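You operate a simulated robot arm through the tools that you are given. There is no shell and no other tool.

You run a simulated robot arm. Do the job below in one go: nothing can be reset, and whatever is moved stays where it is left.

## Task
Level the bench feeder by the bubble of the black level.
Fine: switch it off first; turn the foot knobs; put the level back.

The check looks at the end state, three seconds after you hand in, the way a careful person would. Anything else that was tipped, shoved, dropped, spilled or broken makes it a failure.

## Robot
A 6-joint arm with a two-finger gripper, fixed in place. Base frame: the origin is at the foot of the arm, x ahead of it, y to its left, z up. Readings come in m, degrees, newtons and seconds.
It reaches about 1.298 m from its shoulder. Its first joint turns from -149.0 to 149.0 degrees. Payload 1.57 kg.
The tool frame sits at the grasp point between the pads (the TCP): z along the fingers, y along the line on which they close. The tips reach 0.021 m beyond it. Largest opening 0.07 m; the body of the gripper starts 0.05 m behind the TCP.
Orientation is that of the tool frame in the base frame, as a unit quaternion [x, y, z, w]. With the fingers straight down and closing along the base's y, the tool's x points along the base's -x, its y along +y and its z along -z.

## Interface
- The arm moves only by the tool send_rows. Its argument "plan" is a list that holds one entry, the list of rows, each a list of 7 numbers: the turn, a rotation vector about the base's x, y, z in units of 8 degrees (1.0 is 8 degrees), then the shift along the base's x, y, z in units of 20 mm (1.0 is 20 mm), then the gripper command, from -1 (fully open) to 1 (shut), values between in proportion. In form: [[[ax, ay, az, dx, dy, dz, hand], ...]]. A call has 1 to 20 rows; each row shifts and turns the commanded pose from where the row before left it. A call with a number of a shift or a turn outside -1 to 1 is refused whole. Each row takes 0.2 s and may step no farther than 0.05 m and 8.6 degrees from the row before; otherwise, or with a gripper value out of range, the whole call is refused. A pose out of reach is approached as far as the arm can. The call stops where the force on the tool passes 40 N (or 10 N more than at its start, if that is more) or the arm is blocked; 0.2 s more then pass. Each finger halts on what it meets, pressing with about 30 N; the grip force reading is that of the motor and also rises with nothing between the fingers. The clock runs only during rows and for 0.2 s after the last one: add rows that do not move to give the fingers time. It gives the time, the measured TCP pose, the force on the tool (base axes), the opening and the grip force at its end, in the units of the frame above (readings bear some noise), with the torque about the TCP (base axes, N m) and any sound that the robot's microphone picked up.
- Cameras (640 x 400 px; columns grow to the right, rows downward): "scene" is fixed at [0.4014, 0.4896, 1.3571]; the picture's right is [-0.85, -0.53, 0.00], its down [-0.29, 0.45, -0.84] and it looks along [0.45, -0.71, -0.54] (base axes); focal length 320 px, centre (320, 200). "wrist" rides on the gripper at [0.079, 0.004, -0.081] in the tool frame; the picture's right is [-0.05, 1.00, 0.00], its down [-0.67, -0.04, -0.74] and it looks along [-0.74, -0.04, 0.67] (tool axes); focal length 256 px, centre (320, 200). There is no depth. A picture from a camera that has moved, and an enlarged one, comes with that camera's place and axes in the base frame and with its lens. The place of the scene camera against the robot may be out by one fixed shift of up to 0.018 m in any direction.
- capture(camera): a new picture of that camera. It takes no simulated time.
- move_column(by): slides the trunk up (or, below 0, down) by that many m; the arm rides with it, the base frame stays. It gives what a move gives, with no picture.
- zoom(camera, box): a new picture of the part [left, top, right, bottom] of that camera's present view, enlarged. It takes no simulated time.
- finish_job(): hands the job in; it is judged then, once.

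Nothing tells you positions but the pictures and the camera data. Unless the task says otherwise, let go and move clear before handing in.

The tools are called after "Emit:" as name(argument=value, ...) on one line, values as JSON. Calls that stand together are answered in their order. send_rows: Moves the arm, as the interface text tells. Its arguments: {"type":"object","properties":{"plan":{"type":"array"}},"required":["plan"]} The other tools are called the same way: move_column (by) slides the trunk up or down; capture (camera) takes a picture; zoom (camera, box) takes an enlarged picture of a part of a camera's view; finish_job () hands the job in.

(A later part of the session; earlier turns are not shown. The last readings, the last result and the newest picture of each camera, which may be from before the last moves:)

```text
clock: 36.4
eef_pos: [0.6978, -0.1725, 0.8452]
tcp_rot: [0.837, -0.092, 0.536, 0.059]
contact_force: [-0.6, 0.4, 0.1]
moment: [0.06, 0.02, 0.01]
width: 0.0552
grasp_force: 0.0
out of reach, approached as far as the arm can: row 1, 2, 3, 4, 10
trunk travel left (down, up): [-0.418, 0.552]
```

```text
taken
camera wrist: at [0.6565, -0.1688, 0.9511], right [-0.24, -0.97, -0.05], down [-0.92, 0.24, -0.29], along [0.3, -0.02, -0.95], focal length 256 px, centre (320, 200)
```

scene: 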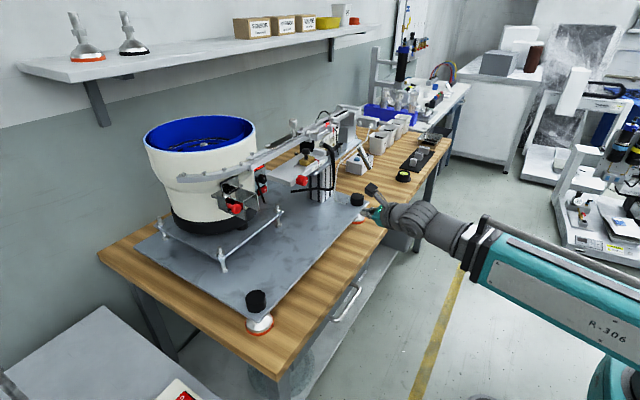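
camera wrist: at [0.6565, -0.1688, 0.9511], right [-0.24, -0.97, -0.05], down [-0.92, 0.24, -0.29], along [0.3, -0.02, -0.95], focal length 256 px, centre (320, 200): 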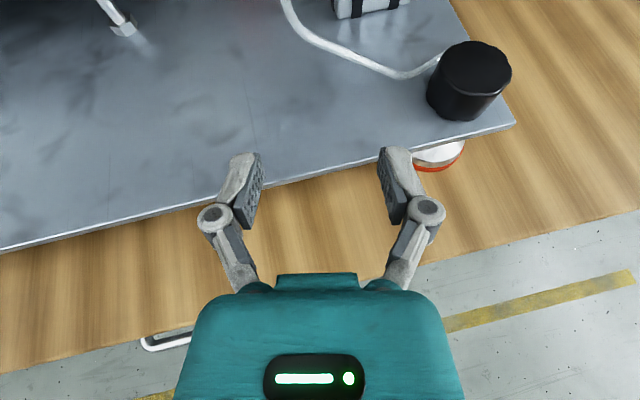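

The orientation is now right (yaw 12.6°, pitch 24.7°, upright), but the last joint is near its end stop on this side. I'll raise the trunk for clearance and unwind the gripper roll by a full turn the other way.

Emit:
move_column(by=0.12)

Emit:
send_rows(plan=[[[-0.8864, 0.1974, 0.4182, 0, 0, 0, -0.571], [-0.8864, 0.1974, 0.4182, 0, 0, 0, -0.571], [-0.8864, 0.1974, 0.4182, 0, 0, 0, -0.571], [-0.8864, 0.1974, 0.4182, 0, 0, 0, -0.571], [-0.8864, 0.1974, 0.4182, 0, 0, 0, -0.571], [-0.8864, 0.1974, 0.4182, 0, 0, 0, -0.571], [-0.8864, 0.1974, 0.4182, 0, 0, 0, -0.571], [-0.8864, 0.1974, 0.4182, 0, 0, 0, -0.571], [-0.8864, 0.1974, 0.4182, 0, 0, 0, -0.571], [-0.8864, 0.1974, 0.4182, 0, 0, 0, -0.571], [-0.8864, 0.1974, 0.4182, 0, 0, 0, -0.571], [-0.8864, 0.1974, 0.4182, 0, 0, 0, -0.571], [-0.8864, 0.1974, 0.4182, 0, 0, 0, -0.571], [-0.8864, 0.1974, 0.4182, 0, 0, 0, -0.571], [-0.8864, 0.1974, 0.4182, 0, 0, 0, -0.571], [-0.8864, 0.1974, 0.4182, 0, 0, 0, -0.571], [-0.8864, 0.1974, 0.4182, 0, 0, 0, -0.571], [-0.8864, 0.1974, 0.4182, 0, 0, 0, -0.571], [-0.8864, 0.1974, 0.4182, 0, 0, 0, -0.571], [-0.8864, 0.1974, 0.4182, 0, 0, 0, -0.571]]])

```text
clock: 37.9
eef_pos: [0.6991, -0.1721, 0.9646]
tcp_rot: [0.837, -0.092, 0.537, 0.059]
contact_force: [0.4, -0.5, 0.4]
moment: [0.02, -0.01, -0.02]
width: 0.0551
grasp_force: 0.0
trunk travel left (down, up): [-0.538, 0.432]
```

```text
clock: 42.1
eef_pos: [0.6984, -0.1736, 0.9653]
tcp_rot: [0.236, 0.809, 0.034, 0.538]
contact_force: [0.2, -0.2, 0.4]
moment: [0.01, 0.01, -0.01]
width: 0.0548
grasp_force: 0.0
trunk travel left (down, up): [-0.538, 0.432]
```

Emit:
send_rows(plan=[[[-0.8864, 0.1974, 0.4182, 0, 0, 0, -0.571], [-0.8864, 0.1974, 0.4182, 0, 0, 0, -0.571], [-0.8864, 0.1974, 0.4182, 0, 0, 0, -0.571], [-0.8864, 0.1974, 0.4182, 0, 0, 0, -0.571], [-0.8864, 0.1974, 0.4182, 0, 0, 0, -0.571], [-0.8864, 0.1974, 0.4182, 0, 0, 0, -0.571], [-0.8864, 0.1974, 0.4182, 0, 0, 0, -0.571], [-0.8864, 0.1974, 0.4182, 0, 0, 0, -0.571], [-0.8864, 0.1974, 0.4182, 0, 0, 0, -0.571], [-0.8864, 0.1974, 0.4182, 0, 0, 0, -0.571], [-0.8864, 0.1974, 0.4182, 0, 0, 0, -0.571], [-0.8864, 0.1974, 0.4182, 0, 0, 0, -0.571], [-0.8864, 0.1974, 0.4182, 0, 0, 0, -0.571], [-0.8864, 0.1974, 0.4182, 0, 0, 0, -0.571], [-0.8864, 0.1974, 0.4182, 0, 0, 0, -0.571], [-0.8864, 0.1974, 0.4182, 0, 0, 0, -0.571], [-0.8864, 0.1974, 0.4182, 0, 0, 0, -0.571], [-0.8864, 0.1974, 0.4182, 0, 0, 0, -0.571], [-0.8864, 0.1974, 0.4182, 0, 0, 0, -0.571], [-0.8864, 0.1974, 0.4182, 0, 0, 0, -0.571]]])

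```text
clock: 46.3
eef_pos: [0.6987, -0.1726, 0.9657]
tcp_rot: [0.755, -0.373, 0.523, -0.128]
contact_force: [0.8, -0.3, -0.5]
moment: [-0.01, 0.01, -0.03]
width: 0.0551
grasp_force: 0.1
trunk travel left (down, up): [-0.538, 0.432]
```

No limit met so far. Finishing the turn and then shifting left to the approach line.

Emit:
send_rows(plan=[[[-0.8864, 0.1974, 0.4182, 0, 0, 0, -0.571], [-0.8864, 0.1974, 0.4182, 0, 0, 0, -0.571], [-0.8864, 0.1974, 0.4182, 0, 0, 0, -0.571], [-0.8864, 0.1974, 0.4182, 0, 0, 0, -0.571], [-0.8864, 0.1974, 0.4182, 0, 0, 0, -0.571], [0, 0, 0, 0.25, 0.875, 0, -0.571], [0, 0, 0, 0.25, 0.875, 0, -0.571], [0, 0, 0, 0.25, 0.875, 0, -0.571], [0, 0, 0, 0.25, 0.875, 0, -0.571], [0, 0, 0, 0.25, 0.875, 0, -0.571], [0, 0, 0, 0.25, 0.875, 0, -0.571]]])

Emit:
capture(camera="wrist")

```text
clock: 48.7
eef_pos: [0.7376, -0.0302, 0.9654]
tcp_rot: [0.837, -0.093, 0.537, 0.058]
contact_force: [0.4, 0.0, -0.6]
moment: [0.01, 0.0, 0.03]
width: 0.055
grasp_force: 0.0
out of reach, approached as far as the arm can: row 4, 5
trunk travel left (down, up): [-0.538, 0.432]
```

```text
taken
camera wrist: at [0.6957, -0.0269, 1.0712], right [-0.24, -0.97, -0.05], down [-0.92, 0.24, -0.29], along [0.3, -0.02, -0.95], focal length 256 px, centre (320, 200)
```

wrist: 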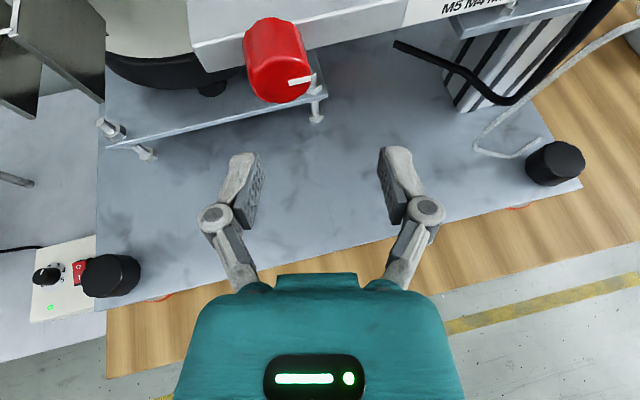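

I can now see another small white box with a red switch, dial and green LED at the left, near knob B. I'll zoom in on it and on the approach corridor.

Emit:
zoom(camera="wrist", box=[0, 220, 180, 340])

Emit:
zoom(camera="wrist", box=[180, 0, 600, 200])

Emit:
zoom(camera="scene", box=[0, 280, 240, 400])

```text
3.33 times, centred on (90, 280) of wrist
camera zoom: at [0.6957, -0.0269, 1.0712], right [-0.24, -0.97, -0.05], down [-0.92, 0.24, -0.29], along [0.3, -0.02, -0.95], focal length 853 px, centre (1087, -67)
```

zoom: 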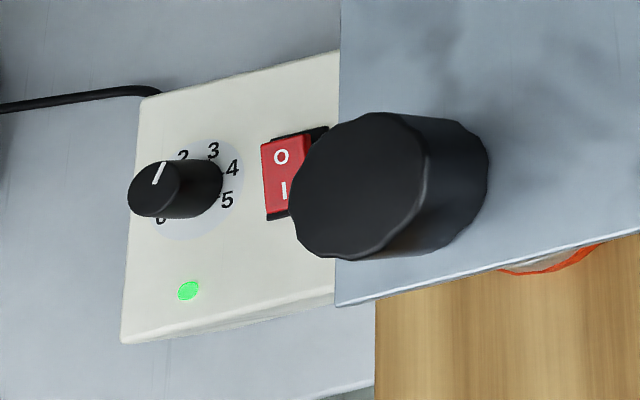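

```text
1.52 times, centred on (390, 100) of wrist
camera zoom: at [0.6957, -0.0269, 1.0712], right [-0.24, -0.97, -0.05], down [-0.92, 0.24, -0.29], along [0.3, -0.02, -0.95], focal length 390 px, centre (213, 352)
```

zoom: 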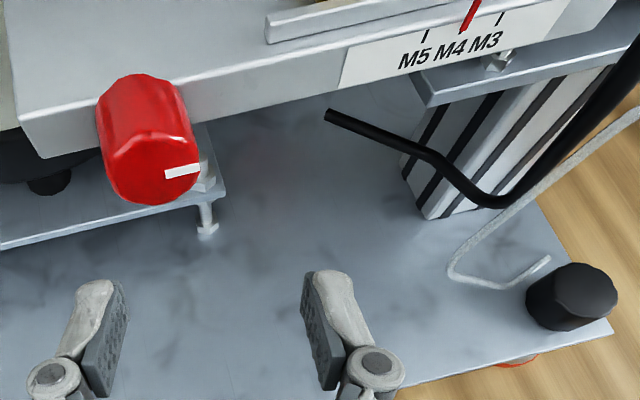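

```text
2.67 times, centred on (120, 340) of scene
camera zoom: at [0.4014, 0.4896, 1.3571], right [-0.85, -0.53, 0.0], down [-0.29, 0.45, -0.84], along [0.45, -0.71, -0.54], focal length 852 px, centre (853, -173)
```

zoom: 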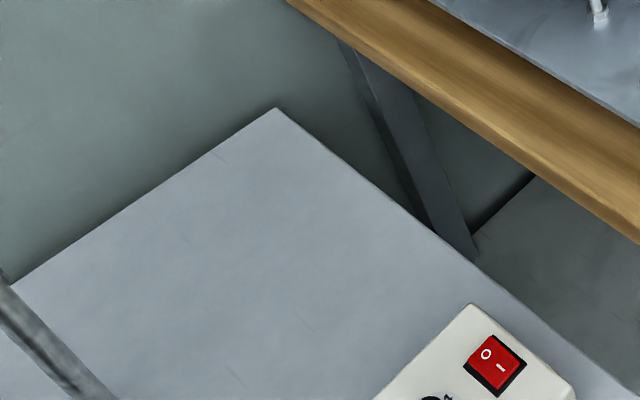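

That left box belongs to a separate machine on a neighbouring low table, so I'll leave it alone. The corridor is measured well enough; I'll align with the approach line, lower the trunk, and start in partway to check visually.

Emit:
send_rows(plan=[[[0, 0, 0, 0, -0.9, 0, -0.571], [0, 0, 0, 0, -0.9, 0, -0.571]]])

Emit:
move_column(by=-0.1255)

Emit:
capture(camera="wrist")

Emit:
zoom(camera="scene", box=[220, 130, 420, 255])

```text
clock: 49.3
eef_pos: [0.7362, -0.0665, 0.9651]
tcp_rot: [0.837, -0.092, 0.536, 0.058]
contact_force: [0.1, 0.4, 0.8]
moment: [0.03, -0.01, -0.06]
width: 0.055
grasp_force: 0.0
trunk travel left (down, up): [-0.538, 0.432]
```

```text
clock: 50.8
eef_pos: [0.7369, -0.067, 0.8393]
tcp_rot: [0.837, -0.092, 0.537, 0.058]
contact_force: [0.0, 0.3, -0.4]
moment: [0.01, 0.04, -0.05]
width: 0.0549
grasp_force: 0.1
trunk travel left (down, up): [-0.413, 0.557]
```

```text
taken
camera wrist: at [0.6952, -0.0632, 0.9457], right [-0.24, -0.97, -0.05], down [-0.92, 0.24, -0.29], along [0.3, -0.02, -0.95], focal length 256 px, centre (320, 200)
```

wrist: 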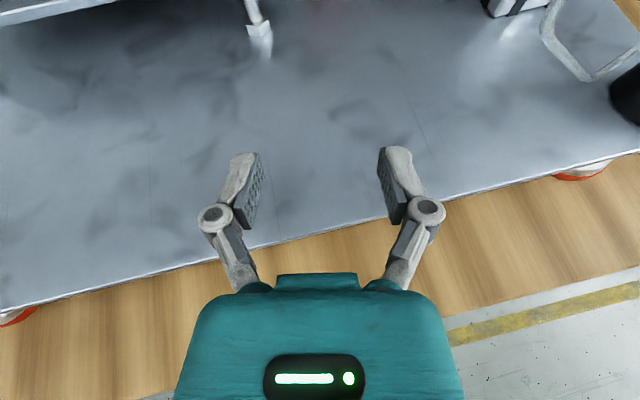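

```text
3.20 times, centred on (320, 192) of scene
camera zoom: at [0.4014, 0.4896, 1.3571], right [-0.85, -0.53, 0.0], down [-0.29, 0.45, -0.84], along [0.45, -0.71, -0.54], focal length 1023 px, centre (320, 224)
```

zoom: 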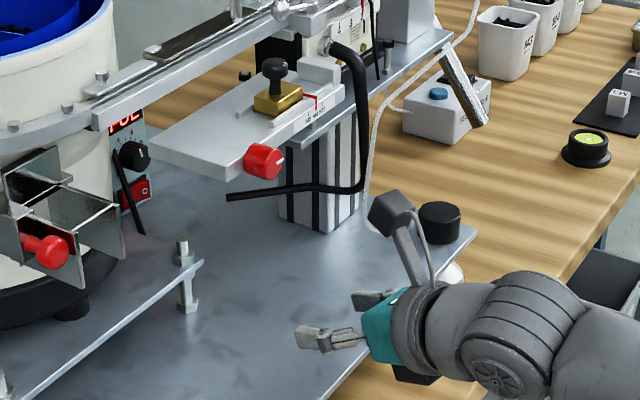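

I notice a dark piece below the flange; I'll zoom to see whether it is part of my gripper or something on the bench.

Emit:
zoom(camera="scene", box=[300, 185, 400, 255])

Emit:
zoom(camera="scene", box=[240, 150, 320, 215])

```text
5.71 times, centred on (350, 220) of scene
camera zoom: at [0.4014, 0.4896, 1.3571], right [-0.85, -0.53, 0.0], down [-0.29, 0.45, -0.84], along [0.45, -0.71, -0.54], focal length 1826 px, centre (149, 86)
```

zoom: 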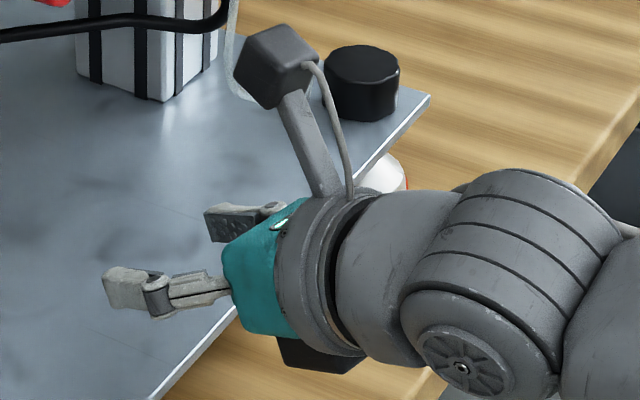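

```text
6.15 times, centred on (280, 182) of scene
camera zoom: at [0.4014, 0.4896, 1.3571], right [-0.85, -0.53, 0.0], down [-0.29, 0.45, -0.84], along [0.45, -0.71, -0.54], focal length 1967 px, centre (566, 308)
```

zoom: 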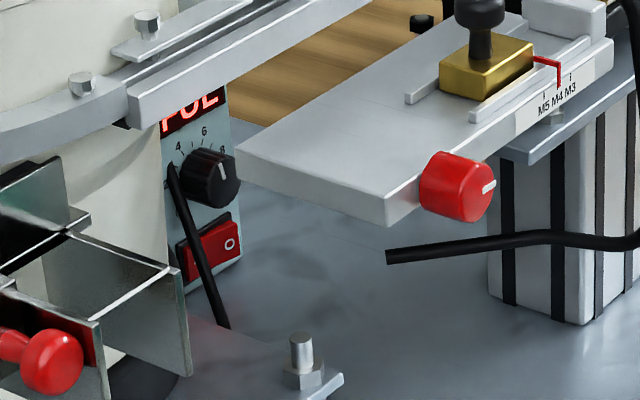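

That block is part of my own gripper and stays clear. Advancing along the approach line for the first 15 cm, then re-checking.

Emit:
send_rows(plan=[[[0, 0, 0, 0.976, -0.217, 0, -0.571], [0, 0, 0, 0.976, -0.217, 0, -0.571], [0, 0, 0, 0.976, -0.217, 0, -0.571], [0, 0, 0, 0.976, -0.217, 0, -0.571], [0, 0, 0, 0.976, -0.217, 0, -0.571], [0, 0, 0, 0.976, -0.217, 0, -0.571], [0, 0, 0, 0.976, -0.217, 0, -0.571]]])

Emit:
capture(camera="wrist")

Emit:
zoom(camera="scene", box=[220, 130, 420, 255])

```text
clock: 52.4
eef_pos: [0.8618, -0.0959, 0.8373]
tcp_rot: [0.841, -0.092, 0.53, 0.062]
contact_force: [-4.8, 0.8, -4.7]
moment: [-0.22, 0.04, 0.21]
width: 0.0569
grasp_force: 1.8
trunk travel left (down, up): [-0.413, 0.557]
stopped in row 7: the force on the tool passed its limit at 55 N (the readings are from after the stop); the commanded pose is now the measured one
```

```text
taken
camera wrist: at [0.8221, -0.0922, 0.9437], right [-0.24, -0.97, -0.04], down [-0.93, 0.24, -0.28], along [0.28, -0.03, -0.96], focal length 256 px, centre (320, 200)
```

wrist: 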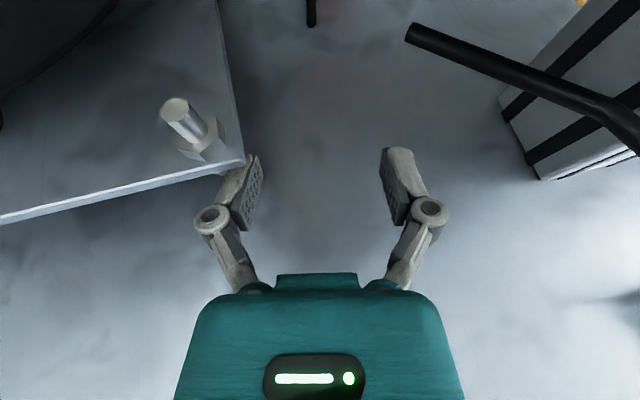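

```text
3.20 times, centred on (320, 192) of scene
camera zoom: at [0.4014, 0.4896, 1.3571], right [-0.85, -0.53, 0.0], down [-0.29, 0.45, -0.84], along [0.45, -0.71, -0.54], focal length 1023 px, centre (320, 224)
```

zoom: 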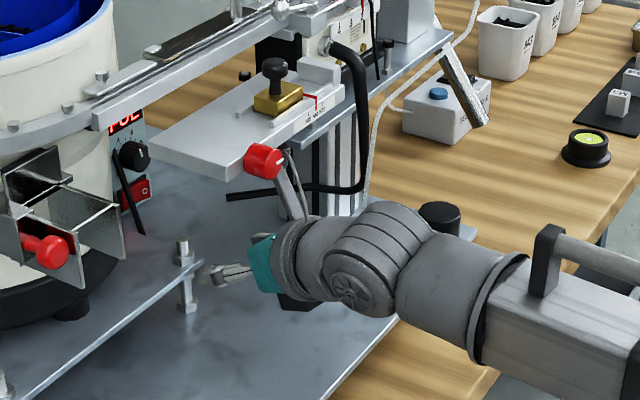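

The left fingertip caught the front corner of the bowl's sub-plate and the stop tripped; I'm backing straight out, closing the fingers, and checking nothing shifted.

Emit:
send_rows(plan=[[[0, 0, 0, -0.5, 0.11, 0, -0.571], [0, 0, 0, -0.976, 0.217, 0, -0.571], [0, 0, 0, -0.976, 0.217, 0, -0.571], [0, 0, 0, -0.976, 0, 0, 0.2], [0, 0, 0, 0, 0, 0, 1], [0, 0, 0, 0, 0, 0, 1], [0, 0, 0, 0, 0, 0, 1]]])

Emit:
capture(camera="wrist")

Emit:
zoom(camera="scene", box=[120, 180, 400, 355])

```text
clock: 54.0
eef_pos: [0.7925, -0.0852, 0.8378]
tcp_rot: [0.84, -0.091, 0.531, 0.061]
contact_force: [0.0, 0.3, 0.7]
moment: [0.0, -0.01, -0.01]
width: 0.0
grasp_force: 28.9
trunk travel left (down, up): [-0.413, 0.557]
```

```text
taken
camera wrist: at [0.7529, -0.0818, 0.9439], right [-0.24, -0.97, -0.04], down [-0.93, 0.24, -0.28], along [0.28, -0.03, -0.96], focal length 256 px, centre (320, 200)
```

wrist: 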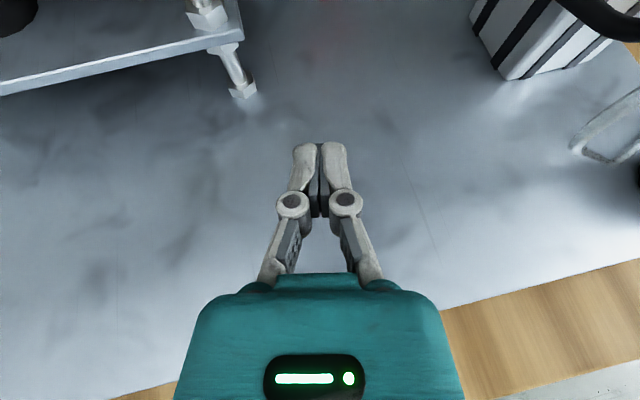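

```text
2.29 times, centred on (260, 268) of scene
camera zoom: at [0.4014, 0.4896, 1.3571], right [-0.85, -0.53, 0.0], down [-0.29, 0.45, -0.84], along [0.45, -0.71, -0.54], focal length 730 px, centre (457, 46)
```

zoom: 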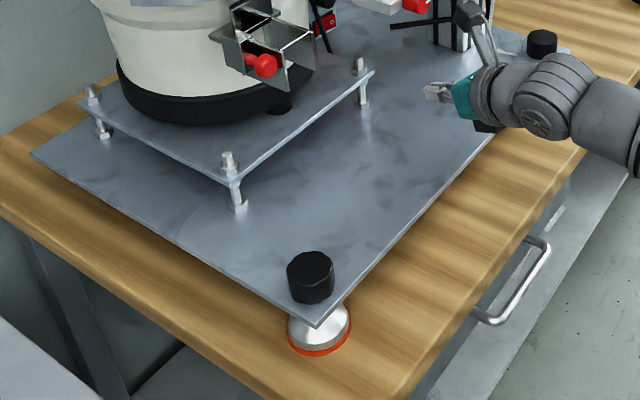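

Nothing has moved. I'll re-enter with the fingers closed (narrow past the sub-plate corner), slightly higher, and open them only once inside; small steps with checks.

Emit:
move_column(by=0.004)

Emit:
send_rows(plan=[[[0, 0, 0, 0, 0.425, 0, 1], [0, 0, 0, 0.8, -0.18, 0, 1], [0, 0, 0, 0.8, -0.18, 0, 1], [0, 0, 0, 0.8, -0.18, 0, 1], [0, 0, 0, 0.8, -0.18, 0, 1], [0, 0, 0, 0.8, -0.18, 0, 1]]])

Emit:
capture(camera="wrist")

Emit:
zoom(camera="scene", box=[220, 130, 420, 255])

```text
clock: 54.5
eef_pos: [0.7922, -0.0862, 0.8417]
tcp_rot: [0.841, -0.091, 0.53, 0.061]
contact_force: [-0.3, 0.2, 0.1]
moment: [0.01, -0.01, 0.0]
width: 0.0
grasp_force: 28.7
trunk travel left (down, up): [-0.417, 0.553]
```

```text
clock: 55.9
eef_pos: [0.873, -0.0965, 0.8421]
tcp_rot: [0.841, -0.092, 0.53, 0.061]
contact_force: [-0.3, -0.2, -0.6]
moment: [0.02, 0.0, 0.01]
width: 0.0001
grasp_force: 28.0
trunk travel left (down, up): [-0.417, 0.553]
```

```text
taken
camera wrist: at [0.8333, -0.0917, 0.948], right [-0.24, -0.97, -0.04], down [-0.93, 0.24, -0.28], along [0.28, -0.03, -0.96], focal length 256 px, centre (320, 200)
```

wrist: 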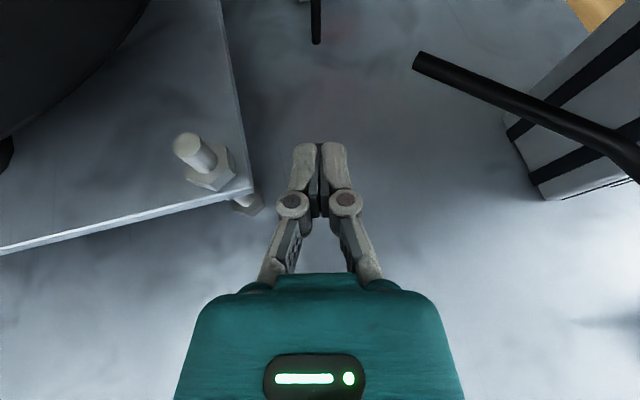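

```text
3.20 times, centred on (320, 192) of scene
camera zoom: at [0.4014, 0.4896, 1.3571], right [-0.85, -0.53, 0.0], down [-0.29, 0.45, -0.84], along [0.45, -0.71, -0.54], focal length 1023 px, centre (320, 224)
```

zoom: 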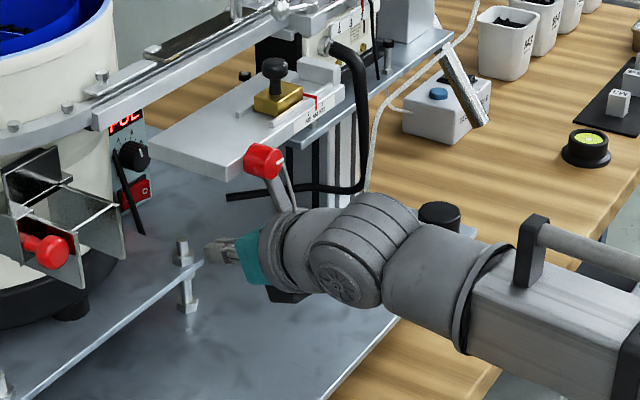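

The gripper is centred between the bolt and the cable end (about 4–5 mm clear each side). I'll raise 3 mm to clear the nut and keep inching in along the same axis.

Emit:
move_column(by=0.003)

Emit:
send_rows(plan=[[[0, 0, 0, 0.5, -0.114, 0, 1], [0, 0, 0, 0.5, -0.114, 0, 1], [0, 0, 0, 0.5, -0.114, 0, 1], [0, 0, 0, 0.5, -0.114, 0, 1]]])

Emit:
capture(camera="wrist")

```text
clock: 56.4
eef_pos: [0.873, -0.0956, 0.8447]
tcp_rot: [0.841, -0.092, 0.53, 0.061]
contact_force: [0.0, 0.7, -0.3]
moment: [0.01, 0.01, 0.01]
width: 0.0
grasp_force: 28.4
trunk travel left (down, up): [-0.42, 0.55]
```

```text
clock: 57.4
eef_pos: [0.9126, -0.1053, 0.8448]
tcp_rot: [0.841, -0.092, 0.53, 0.062]
contact_force: [0.2, 1.2, 0.7]
moment: [0.0, -0.01, -0.01]
width: 0.0002
grasp_force: 28.4
trunk travel left (down, up): [-0.42, 0.55]
```

```text
taken
camera wrist: at [0.8732, -0.1009, 0.951], right [-0.24, -0.97, -0.04], down [-0.93, 0.24, -0.28], along [0.28, -0.03, -0.96], focal length 256 px, centre (320, 200)
```

wrist: 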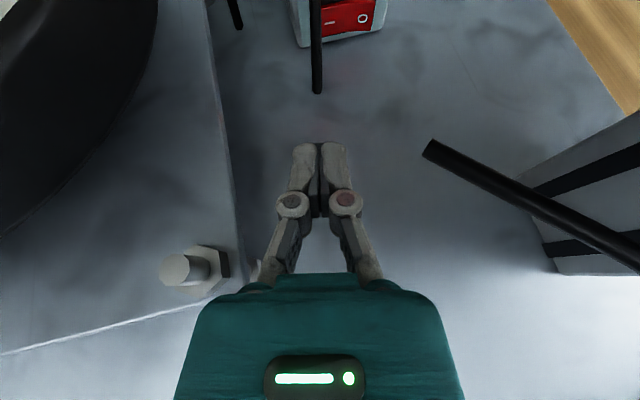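

The rocker with its O on the right is now in view. Continuing inward in 1 cm steps, still closed.

Emit:
send_rows(plan=[[[0, 0, 0, 0.5, -0.114, 0, 1], [0, 0, 0, 0.5, -0.114, 0, 1], [0, 0, 0, 0.5, -0.114, 0, 1], [0, 0, 0, 0.4, -0.091, 0, 1]]])

Emit:
capture(camera="wrist")

Emit:
zoom(camera="scene", box=[220, 130, 420, 255])

```text
clock: 58.4
eef_pos: [0.9514, -0.1131, 0.8455]
tcp_rot: [0.841, -0.092, 0.53, 0.061]
contact_force: [0.2, 0.3, -0.1]
moment: [0.0, -0.03, -0.02]
width: 0.0
grasp_force: 28.6
trunk travel left (down, up): [-0.42, 0.55]
```

```text
taken
camera wrist: at [0.9118, -0.1089, 0.951], right [-0.24, -0.97, -0.04], down [-0.93, 0.24, -0.28], along [0.28, -0.03, -0.96], focal length 256 px, centre (320, 200)
```

wrist: 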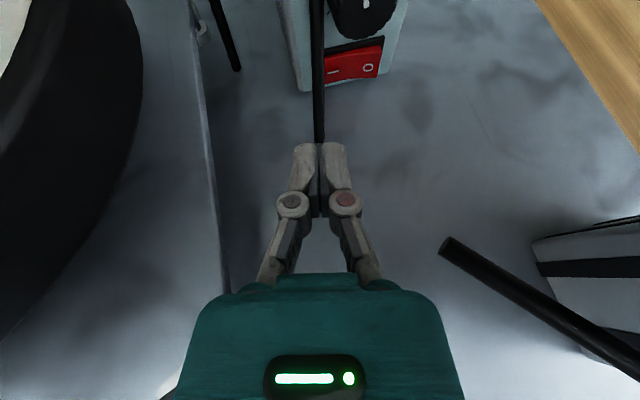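

```text
3.20 times, centred on (320, 192) of scene
camera zoom: at [0.4014, 0.4896, 1.3571], right [-0.85, -0.53, 0.0], down [-0.29, 0.45, -0.84], along [0.45, -0.71, -0.54], focal length 1023 px, centre (320, 224)
```

zoom: 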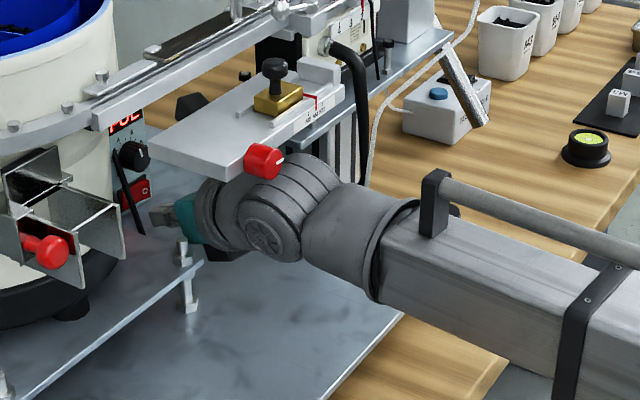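

On line: O is at about (1.024, -0.162, 0.823). I'll part the fingers to 40 mm so they straddle the thin cable, and advance 3 cm more.

Emit:
send_rows(plan=[[[0, 0, 0, 0, 0, 0, -0.143], [0, 0, 0, 0, 0, 0, -0.143], [0, 0, 0, 0, 0, 0, -0.143], [0, 0, 0, 0.5, -0.114, 0, -0.143], [0, 0, 0, 0.5, -0.114, 0, -0.143], [0, 0, 0, 0.5, -0.114, 0, -0.143]]])

Emit:
capture(camera="wrist")

```text
clock: 59.8
eef_pos: [0.9814, -0.1203, 0.8442]
tcp_rot: [0.84, -0.092, 0.531, 0.061]
contact_force: [0.3, 0.1, 0.3]
moment: [0.0, 0.0, -0.01]
width: 0.04
grasp_force: 0.0
trunk travel left (down, up): [-0.42, 0.55]
```

```text
taken
camera wrist: at [0.9405, -0.1166, 0.951], right [-0.24, -0.97, -0.04], down [-0.93, 0.24, -0.28], along [0.28, -0.03, -0.96], focal length 256 px, centre (320, 200)
```

wrist: 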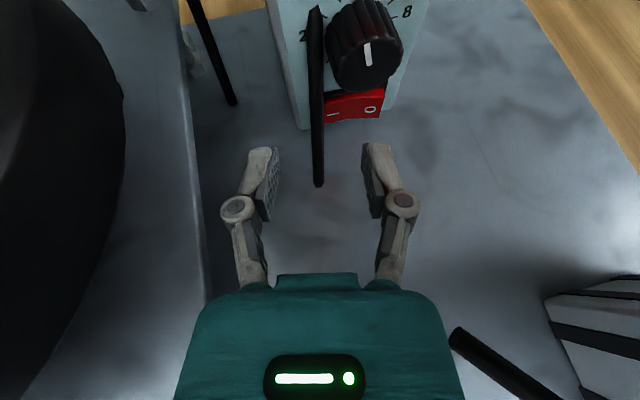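

Clear on both sides. Opening to 55 mm lines the right finger up with O; then lowering 12 mm to rocker height.

Emit:
send_rows(plan=[[[0, 0, 0, 0.25, -0.057, 0, -0.143], [0, 0, 0, 0, 0, 0, -0.571], [0, 0, 0, 0, 0, 0, -0.571], [0, 0, 0, 0, 0, 0, -0.571]]])

Emit:
move_column(by=-0.0125)

Emit:
capture(camera="wrist")

Emit:
zoom(camera="wrist", box=[220, 0, 460, 160])

```text
clock: 60.8
eef_pos: [0.9852, -0.122, 0.845]
tcp_rot: [0.841, -0.092, 0.53, 0.061]
contact_force: [0.3, 0.4, 0.3]
moment: [0.01, 0.01, 0.0]
width: 0.055
grasp_force: 0.1
trunk travel left (down, up): [-0.42, 0.55]
```

```text
clock: 61.4
eef_pos: [0.9861, -0.1214, 0.8323]
tcp_rot: [0.841, -0.092, 0.53, 0.061]
contact_force: [-0.5, -0.3, 0.2]
moment: [0.0, -0.02, -0.03]
width: 0.0549
grasp_force: 0.0
trunk travel left (down, up): [-0.407, 0.563]
```

```text
taken
camera wrist: at [0.9459, -0.1179, 0.9384], right [-0.24, -0.97, -0.04], down [-0.93, 0.24, -0.28], along [0.28, -0.03, -0.96], focal length 256 px, centre (320, 200)
```

wrist: 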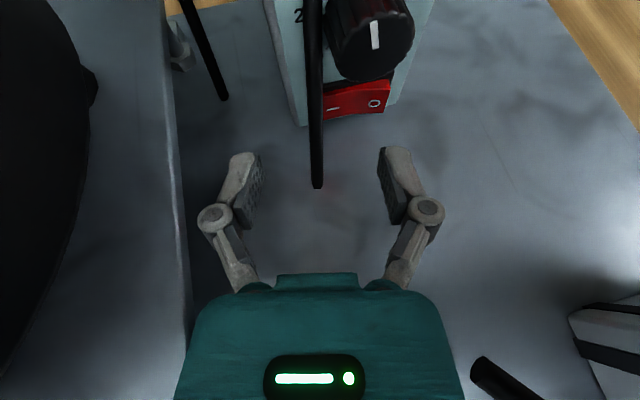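

```text
2.50 times, centred on (340, 80) of wrist
camera zoom: at [0.9459, -0.1179, 0.9384], right [-0.24, -0.97, -0.04], down [-0.93, 0.24, -0.28], along [0.28, -0.03, -0.96], focal length 640 px, centre (270, 500)
```

zoom: 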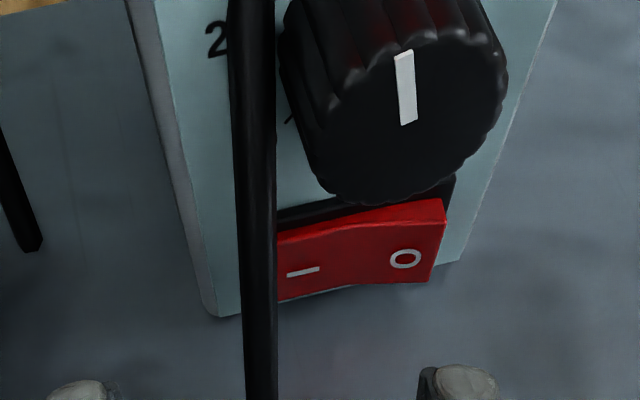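

Clear view: the O half stands proud (switch is ON) and my right finger is lined up with it. Advancing to contact, then pressing in small steps.

Emit:
send_rows(plan=[[[0, 0, 0, 0.5, -0.114, 0, -0.571], [0, 0, 0, 0.5, -0.114, 0, -0.571], [0, 0, 0, 0.15, -0.034, 0, -0.571], [0, 0, 0, 0.15, -0.034, 0, -0.571]]])

Emit:
zoom(camera="wrist", box=[220, 0, 460, 200])

```text
clock: 62.4
eef_pos: [1.0121, -0.127, 0.8331]
tcp_rot: [0.84, -0.091, 0.531, 0.061]
contact_force: [0.6, 0.4, -0.2]
moment: [0.03, -0.02, 0.0]
width: 0.0551
grasp_force: 0.1
trunk travel left (down, up): [-0.407, 0.563]
```

```text
2.00 times, centred on (340, 100) of wrist
camera zoom: at [0.9721, -0.1233, 0.9386], right [-0.24, -0.97, -0.04], down [-0.93, 0.24, -0.28], along [0.28, -0.03, -0.96], focal length 512 px, centre (280, 400)
```

zoom: 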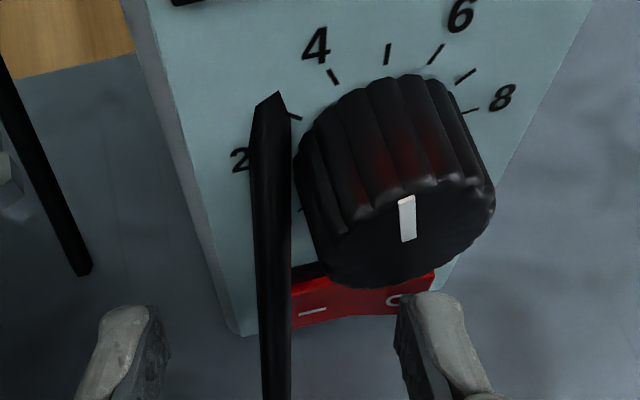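

Finger is at the O face. Pressing in.

Emit:
send_rows(plan=[[[0, 0, 0, 0.15, -0.034, 0, -0.571], [0, 0, 0, 0.15, -0.034, 0, -0.571]]])

Emit:
zoom(camera="wrist", box=[220, 0, 460, 200])

Emit:
zoom(camera="scene", box=[240, 150, 320, 215])

```text
clock: 63.0
eef_pos: [1.0184, -0.1287, 0.8332]
tcp_rot: [0.84, -0.091, 0.531, 0.061]
contact_force: [0.2, 0.2, -0.9]
moment: [0.02, 0.01, 0.01]
width: 0.0551
grasp_force: 0.4
trunk travel left (down, up): [-0.407, 0.563]
```

```text
2.00 times, centred on (340, 100) of wrist
camera zoom: at [0.9779, -0.1252, 0.9385], right [-0.24, -0.97, -0.04], down [-0.93, 0.24, -0.28], along [0.28, -0.03, -0.96], focal length 512 px, centre (280, 400)
```

zoom: 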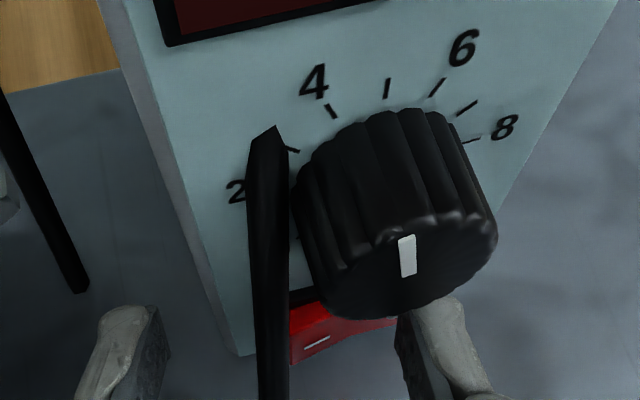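

```text
6.15 times, centred on (280, 182) of scene
camera zoom: at [0.4014, 0.4896, 1.3571], right [-0.85, -0.53, 0.0], down [-0.29, 0.45, -0.84], along [0.45, -0.71, -0.54], focal length 1967 px, centre (566, 308)
```

zoom: 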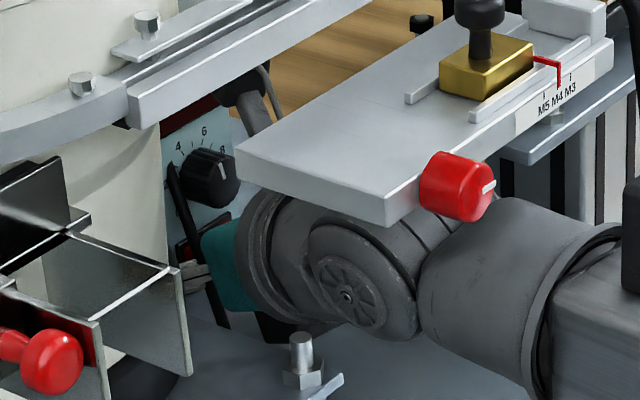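

The display went dark and the rocker flipped: the feeder is off. Now backing out by exactly the same path.

Emit:
send_rows(plan=[[[0, 0, 0, -0.3, 0.068, 0, -0.571], [0, 0, 0, -0.5, 0.114, 0, -0.571], [0, 0, 0, -0.5, 0.114, 0, -0.571], [0, 0, 0, -0.35, 0.08, 0, -0.571], [0, 0, 0, 0, 0, 0, -0.143], [0, 0, 0, 0, 0, 0, -0.143], [0, 0, 0, 0, 0, 0, -0.143]]])

Emit:
move_column(by=0.0125)

Emit:
send_rows(plan=[[[0, 0, 0, -0.5, 0.114, 0, -0.143], [0, 0, 0, -0.5, 0.114, 0, -0.143], [0, 0, 0, -0.5, 0.114, 0, -0.143], [0, 0, 0, 0, 0, 0, 1], [0, 0, 0, 0, 0, 0, 1], [0, 0, 0, 0, 0, 0, 1]]])

Emit:
capture(camera="wrist")

```text
clock: 64.6
eef_pos: [0.9841, -0.1217, 0.8314]
tcp_rot: [0.84, -0.091, 0.531, 0.061]
contact_force: [-0.4, -0.9, -0.4]
moment: [0.0, 0.01, -0.02]
width: 0.0401
grasp_force: 0.1
trunk travel left (down, up): [-0.407, 0.563]
```

```text
clock: 65.2
eef_pos: [0.9847, -0.1212, 0.8446]
tcp_rot: [0.84, -0.091, 0.531, 0.061]
contact_force: [-0.6, -0.9, -0.1]
moment: [0.0, -0.02, -0.02]
width: 0.0403
grasp_force: 0.1
trunk travel left (down, up): [-0.42, 0.55]
```

```text
clock: 66.6
eef_pos: [0.9536, -0.115, 0.8453]
tcp_rot: [0.84, -0.092, 0.531, 0.061]
contact_force: [-0.7, 0.1, -1.2]
moment: [-0.02, -0.02, -0.03]
width: 0.0002
grasp_force: 28.4
trunk travel left (down, up): [-0.42, 0.55]
```

```text
taken
camera wrist: at [0.914, -0.1109, 0.9512], right [-0.24, -0.97, -0.04], down [-0.93, 0.24, -0.28], along [0.28, -0.03, -0.96], focal length 256 px, centre (320, 200)
```

wrist: 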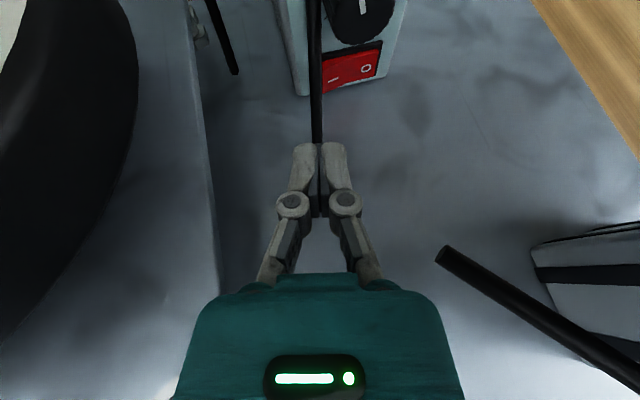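

Rocker is in the O position. Continuing straight out along the entry line.

Emit:
send_rows(plan=[[[0, 0, 0, -0.4, 0.15, 0, 1], [0, 0, 0, -0.5, 0.114, 0, 1], [0, 0, 0, -0.5, 0.114, 0, 1], [0, 0, 0, -0.5, 0.114, 0, 1], [0, 0, 0, -0.5, 0.114, 0, 1], [0, 0, 0, -0.5, 0.114, 0, 1], [0, 0, 0, -0.5, 0.114, 0, 1], [0, 0, 0, -0.5, 0.114, 0, 1], [0, 0, 0, -0.8, 0.18, 0, 1], [0, 0, 0, -0.8, 0.18, 0, 1], [0, 0, 0, -0.8, 0.18, 0, 1], [0, 0, 0, -0.8, 0, 0, 1], [0, 0, 0, -0.8, 0, 0, 1], [0, 0, 0, -0.8, 0, 0, 1]]])

Emit:
capture(camera="scene")

Emit:
zoom(camera="scene", box=[220, 130, 420, 255])

```text
clock: 69.6
eef_pos: [0.7817, -0.0866, 0.8451]
tcp_rot: [0.84, -0.091, 0.531, 0.061]
contact_force: [0.1, -1.2, 0.3]
moment: [-0.01, -0.01, 0.01]
width: 0.0
grasp_force: 28.9
trunk travel left (down, up): [-0.42, 0.55]
```

```text
taken
```

scene: 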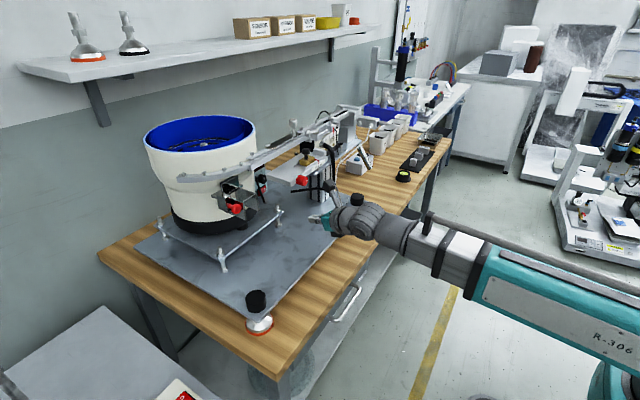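

```text
3.20 times, centred on (320, 192) of scene
camera zoom: at [0.4014, 0.4896, 1.3571], right [-0.85, -0.53, 0.0], down [-0.29, 0.45, -0.84], along [0.45, -0.71, -0.54], focal length 1023 px, centre (320, 224)
```

zoom: 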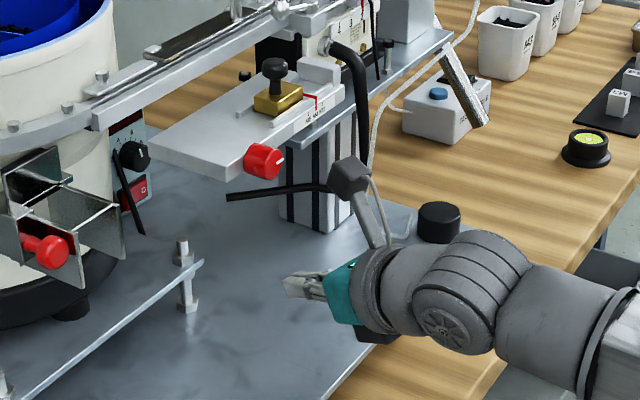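

Back out safely with the feeder off. Next I raise the trunk and return the gripper to straight-down with its original wind, ready to fetch the level.

Emit:
send_rows(plan=[[[0, 0, 0, -1, 0, 0, 1], [0, 0, 0, -1, 0, 0, 1], [0, 0, 0, -0.8, 0, 0, 1]]])

Emit:
move_column(by=0.25)

Emit:
send_rows(plan=[[[0.149, 0.655, 0, -0.42, 0.095, -0.8, 1], [0.149, 0.655, 0, -0.49, 0.11, -0.76, 1], [0.149, 0.655, 0, -0.56, 0.126, -0.71, 1], [0.149, 0.655, 0, -0.62, 0.14, -0.65, 1], [0.149, 0.655, 0, -0.68, 0.154, -0.59, 1], [0.149, 0.655, 0, -0.73, 0.165, -0.52, 1], [0.149, 0.655, 0, -0.77, 0.175, -0.45, 1], [0.149, 0.655, 0, -0.81, 0.184, -0.37, 1], [0.149, 0.655, 0, -0.84, 0.19, -0.295, 1], [0.149, 0.655, 0, -0.86, 0.196, -0.21, 1], [0.149, 0.655, 0, -0.88, 0.2, -0.13, 1], [0.149, 0.655, 0, -0.89, 0.2, -0.04, 1]]])

```text
clock: 70.4
eef_pos: [0.7249, -0.0854, 0.844]
tcp_rot: [0.841, -0.092, 0.53, 0.061]
contact_force: [0.9, -0.4, 0.0]
moment: [-0.03, -0.02, 0.0]
width: 0.0
grasp_force: 28.8
trunk travel left (down, up): [-0.42, 0.55]
```

```text
clock: 73.0
eef_pos: [0.7247, -0.0853, 1.0959]
tcp_rot: [0.841, -0.092, 0.53, 0.061]
contact_force: [0.0, 0.2, 0.3]
moment: [-0.02, 0.03, -0.01]
width: 0.0
grasp_force: 28.9
trunk travel left (down, up): [-0.67, 0.3]
```

```text
clock: 75.6
eef_pos: [0.5538, -0.0448, 0.9895]
tcp_rot: [0.994, -0.11, -0.001, 0.001]
contact_force: [0.8, 0.0, 0.3]
moment: [-0.01, 0.0, -0.03]
width: 0.0
grasp_force: 28.3
out of reach, approached as far as the arm can: row 6
trunk travel left (down, up): [-0.67, 0.3]
```

Tool is vertical. Rotating back to the original orientation while swinging right toward the level.

Emit:
send_rows(plan=[[[0, 0, -1, 0.1, -1, 0, 1], [0, 0, -1, 0.1, -1, 0, 1], [0, 0, -1, 0.1, -1, 0, 1], [0, 0, -1, 0.1, -1, 0, 1], [0, 0, -1, 0.1, -1, 0, 1], [0, 0, -1, 0.1, -1, 0, 1], [0, 0, -1, 0.1, -1, 0, 1], [0, 0, -1, 0.1, -1, 0, 1], [0, 0, -1, 0.1, -1, 0, 1], [0, 0, -1, 0.1, -1, 0, 1], [0, 0, -1, 0.1, -1, 0, 0], [0, 0, -1, 0.1, -1, 0, -1], [0, 0, -1, 0.1, -1, 0, -1], [0, 0, -1, 0.1, -1, 0, -1], [0, 0, -1, 0.1, -1, 0, -1], [0, 0, -1, 0.1, -1, 0, -1], [0, 0, -1, 0.1, -1, 0, -1], [0, 0, -1, 0.1, -1, 0, -1], [0, 0, -1, 0.1, -1, 0, -1], [0, 0, -1, 0.1, -1, 0, -1]]])

Emit:
capture(camera="wrist")

```text
clock: 79.8
eef_pos: [0.593, -0.4475, 0.9889]
tcp_rot: [-0.064, 0.998, -0.001, -0.001]
contact_force: [0.5, -0.2, -0.1]
moment: [0.02, -0.01, 0.02]
width: 0.0701
grasp_force: 0.0
trunk travel left (down, up): [-0.67, 0.3]
```

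```text
taken
camera wrist: at [0.514, -0.4549, 1.0695], right [-0.08, 1.0, 0.0], down [0.67, 0.05, 0.74], along [0.74, 0.06, -0.67], focal length 256 px, centre (320, 200)
```

wrist: 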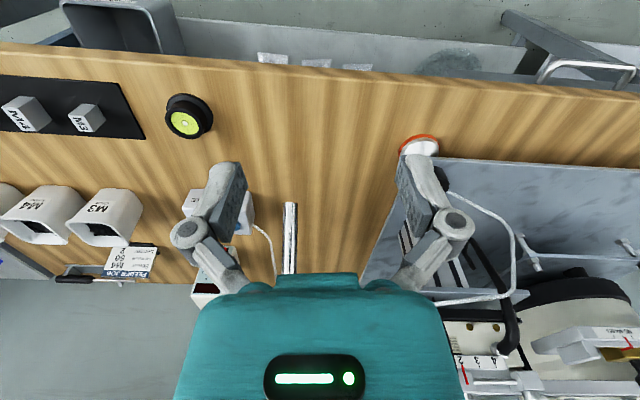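

Lining up over the level, then I'll refine its position from the picture.

Emit:
send_rows(plan=[[[0, 0, -0.45, 0.6, -0.9, 0, -1], [0, 0, -0.45, 0.6, -0.9, 0, -1], [0, 0, 0, 0.6, -0.9, 0, -1], [0, 0, 0, 0.6, -0.9, 0, -1], [0, 0, 0, 0.6, -0.9, 0, -1], [0, 0, 0, 0.6, -0.9, 0, -1], [0, 0, 0, 0.6, -0.9, 0, -1], [0, 0, 0, 0.6, -0.9, 0, -1], [0, 0, 0, 0.6, -0.9, 0, -1], [0, 0, 0, 0.6, -0.9, 0, -1]]])

Emit:
capture(camera="wrist")

Emit:
zoom(camera="wrist", box=[240, 0, 400, 100])

```text
clock: 82.0
eef_pos: [0.7123, -0.6249, 0.9879]
tcp_rot: [-0.004, 1.0, 0.0, 0.0]
contact_force: [-0.1, 0.2, 0.1]
moment: [0.0, -0.02, -0.02]
width: 0.0699
grasp_force: 0.2
trunk travel left (down, up): [-0.67, 0.3]
```

```text
taken
camera wrist: at [0.6333, -0.6223, 1.0694], right [0.05, 1.0, 0.0], down [0.67, -0.03, 0.74], along [0.74, -0.03, -0.67], focal length 256 px, centre (320, 200)
```

wrist: 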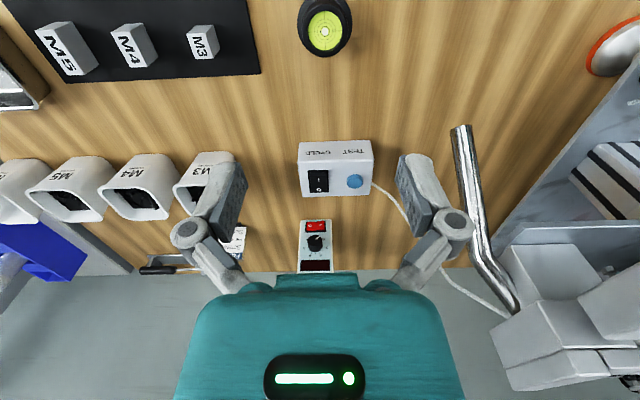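

```text
4.00 times, centred on (320, 50) of wrist
camera zoom: at [0.6333, -0.6223, 1.0694], right [0.05, 1.0, 0.0], down [0.67, -0.03, 0.74], along [0.74, -0.03, -0.67], focal length 1024 px, centre (320, 800)
```

zoom: 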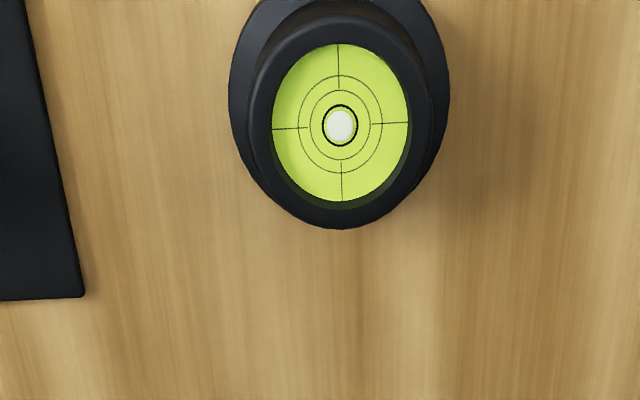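

The level reads centred on the bench, so the bench is true; the level is at about (0.7125, -0.620) with its glass at z≈0.765. I'll align and descend in two stages.

Emit:
send_rows(plan=[[[0, 0, 0, 0, 0.24, 0, -1], [0, 0, 0, 0, 0, 0, -1]]])

Emit:
move_column(by=-0.175)

Emit:
capture(camera="wrist")

Emit:
zoom(camera="scene", box=[370, 130, 470, 195])

```text
clock: 82.6
eef_pos: [0.7144, -0.6196, 0.988]
tcp_rot: [-0.003, 1.0, 0.0, 0.0]
contact_force: [-0.3, 0.8, 0.0]
moment: [0.01, -0.04, -0.01]
width: 0.0702
grasp_force: 0.1
trunk travel left (down, up): [-0.67, 0.3]
```

```text
clock: 84.6
eef_pos: [0.7133, -0.6209, 0.813]
tcp_rot: [-0.004, 1.0, 0.0, 0.0]
contact_force: [0.0, -0.8, 0.0]
moment: [-0.01, -0.03, -0.02]
width: 0.0701
grasp_force: 0.1
trunk travel left (down, up): [-0.495, 0.475]
```

```text
taken
camera wrist: at [0.633, -0.6176, 0.8946], right [0.05, 1.0, 0.0], down [0.67, -0.03, 0.74], along [0.74, -0.04, -0.67], focal length 256 px, centre (320, 200)
```

wrist: 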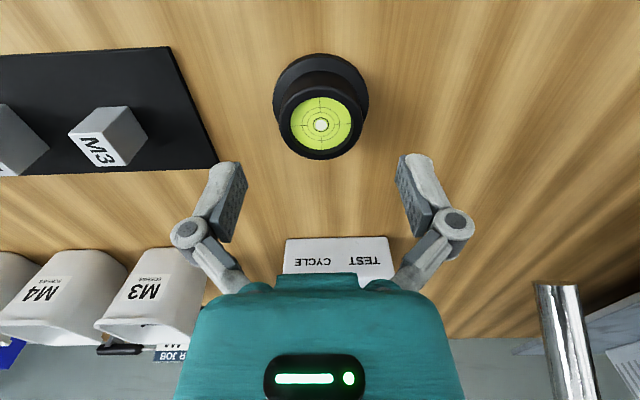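

```text
6.15 times, centred on (420, 162) of scene
camera zoom: at [0.4014, 0.4896, 1.3571], right [-0.85, -0.53, 0.0], down [-0.29, 0.45, -0.84], along [0.45, -0.71, -0.54], focal length 1967 px, centre (-295, 431)
```

zoom: 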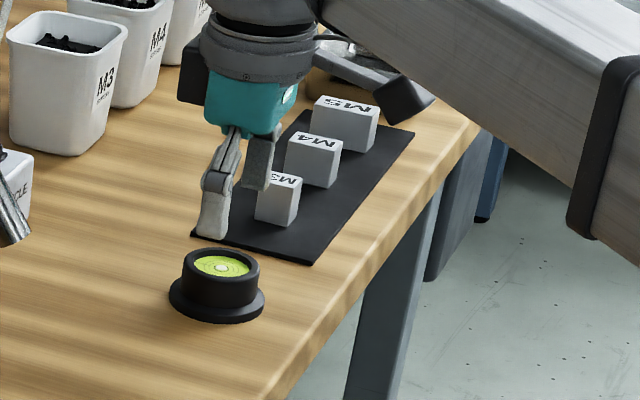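

Aligned within a couple of millimetres. Lowering so the tips sit just above the level's base flange, then gripping its body.

Emit:
move_column(by=-0.037)

Emit:
capture(camera="wrist")

Emit:
zoom(camera="scene", box=[380, 150, 440, 190])

```text
clock: 85.4
eef_pos: [0.713, -0.6205, 0.7765]
tcp_rot: [-0.004, 1.0, 0.0, 0.0]
contact_force: [-0.5, -0.1, 0.8]
moment: [-0.02, -0.03, 0.02]
width: 0.0702
grasp_force: 0.0
trunk travel left (down, up): [-0.458, 0.512]
```

```text
taken
camera wrist: at [0.633, -0.6176, 0.8575], right [0.05, 1.0, 0.0], down [0.67, -0.03, 0.74], along [0.74, -0.04, -0.67], focal length 256 px, centre (320, 200)
```

wrist: 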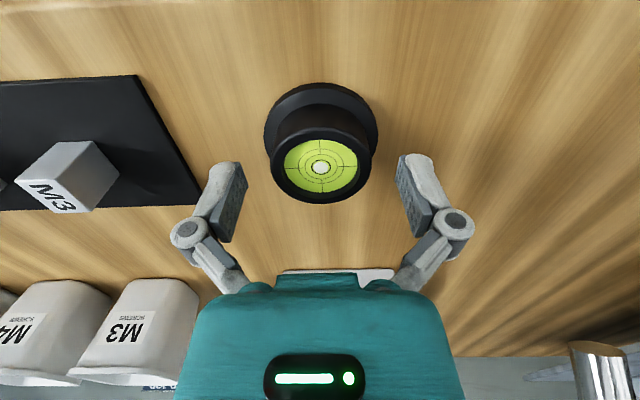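

```text
10.00 times, centred on (410, 170) of scene
camera zoom: at [0.4014, 0.4896, 1.3571], right [-0.85, -0.53, 0.0], down [-0.29, 0.45, -0.84], along [0.45, -0.71, -0.54], focal length 3196 px, centre (-580, 500)
```

zoom: 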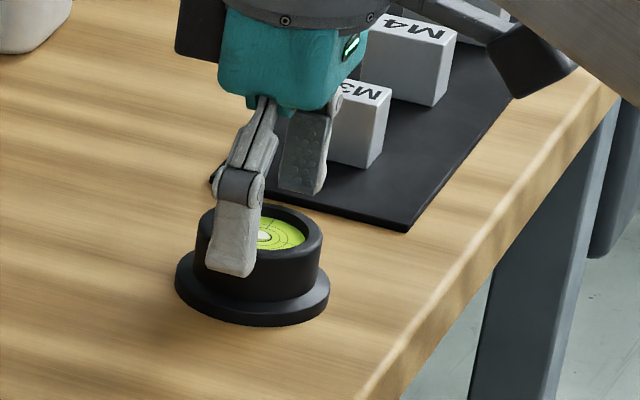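

The fingers straddle the body nicely. Closing to grip, then lifting a little.

Emit:
send_rows(plan=[[[0, 0, 0, 0, 0, 0, -0.2], [0, 0, 0, 0, 0, 0, 0.3], [0, 0, 0, 0, 0, 0, 1], [0, 0, 0, 0, 0, 0, 1], [0, 0, 0, 0, 0, 0, 1]]])

Emit:
zoom(camera="scene", box=[380, 150, 440, 190])

```text
clock: 86.6
eef_pos: [0.7129, -0.6204, 0.7768]
tcp_rot: [-0.004, 1.0, -0.001, 0.0]
contact_force: [0.3, 0.4, 1.7]
moment: [-0.04, -0.04, -0.02]
width: 0.0462
grasp_force: 30.1
trunk travel left (down, up): [-0.458, 0.512]
```

```text
10.00 times, centred on (410, 170) of scene
camera zoom: at [0.4014, 0.4896, 1.3571], right [-0.85, -0.53, 0.0], down [-0.29, 0.45, -0.84], along [0.45, -0.71, -0.54], focal length 3196 px, centre (-580, 500)
```

zoom: 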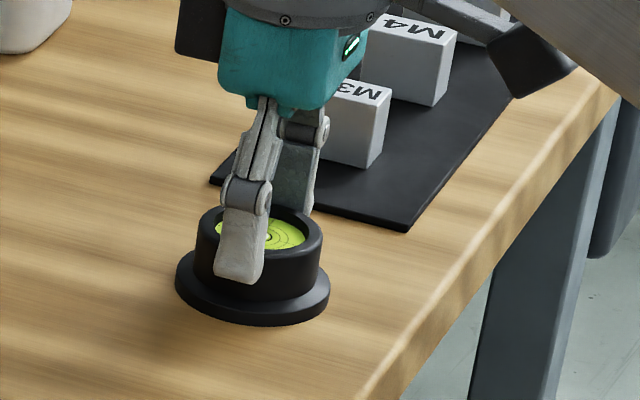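

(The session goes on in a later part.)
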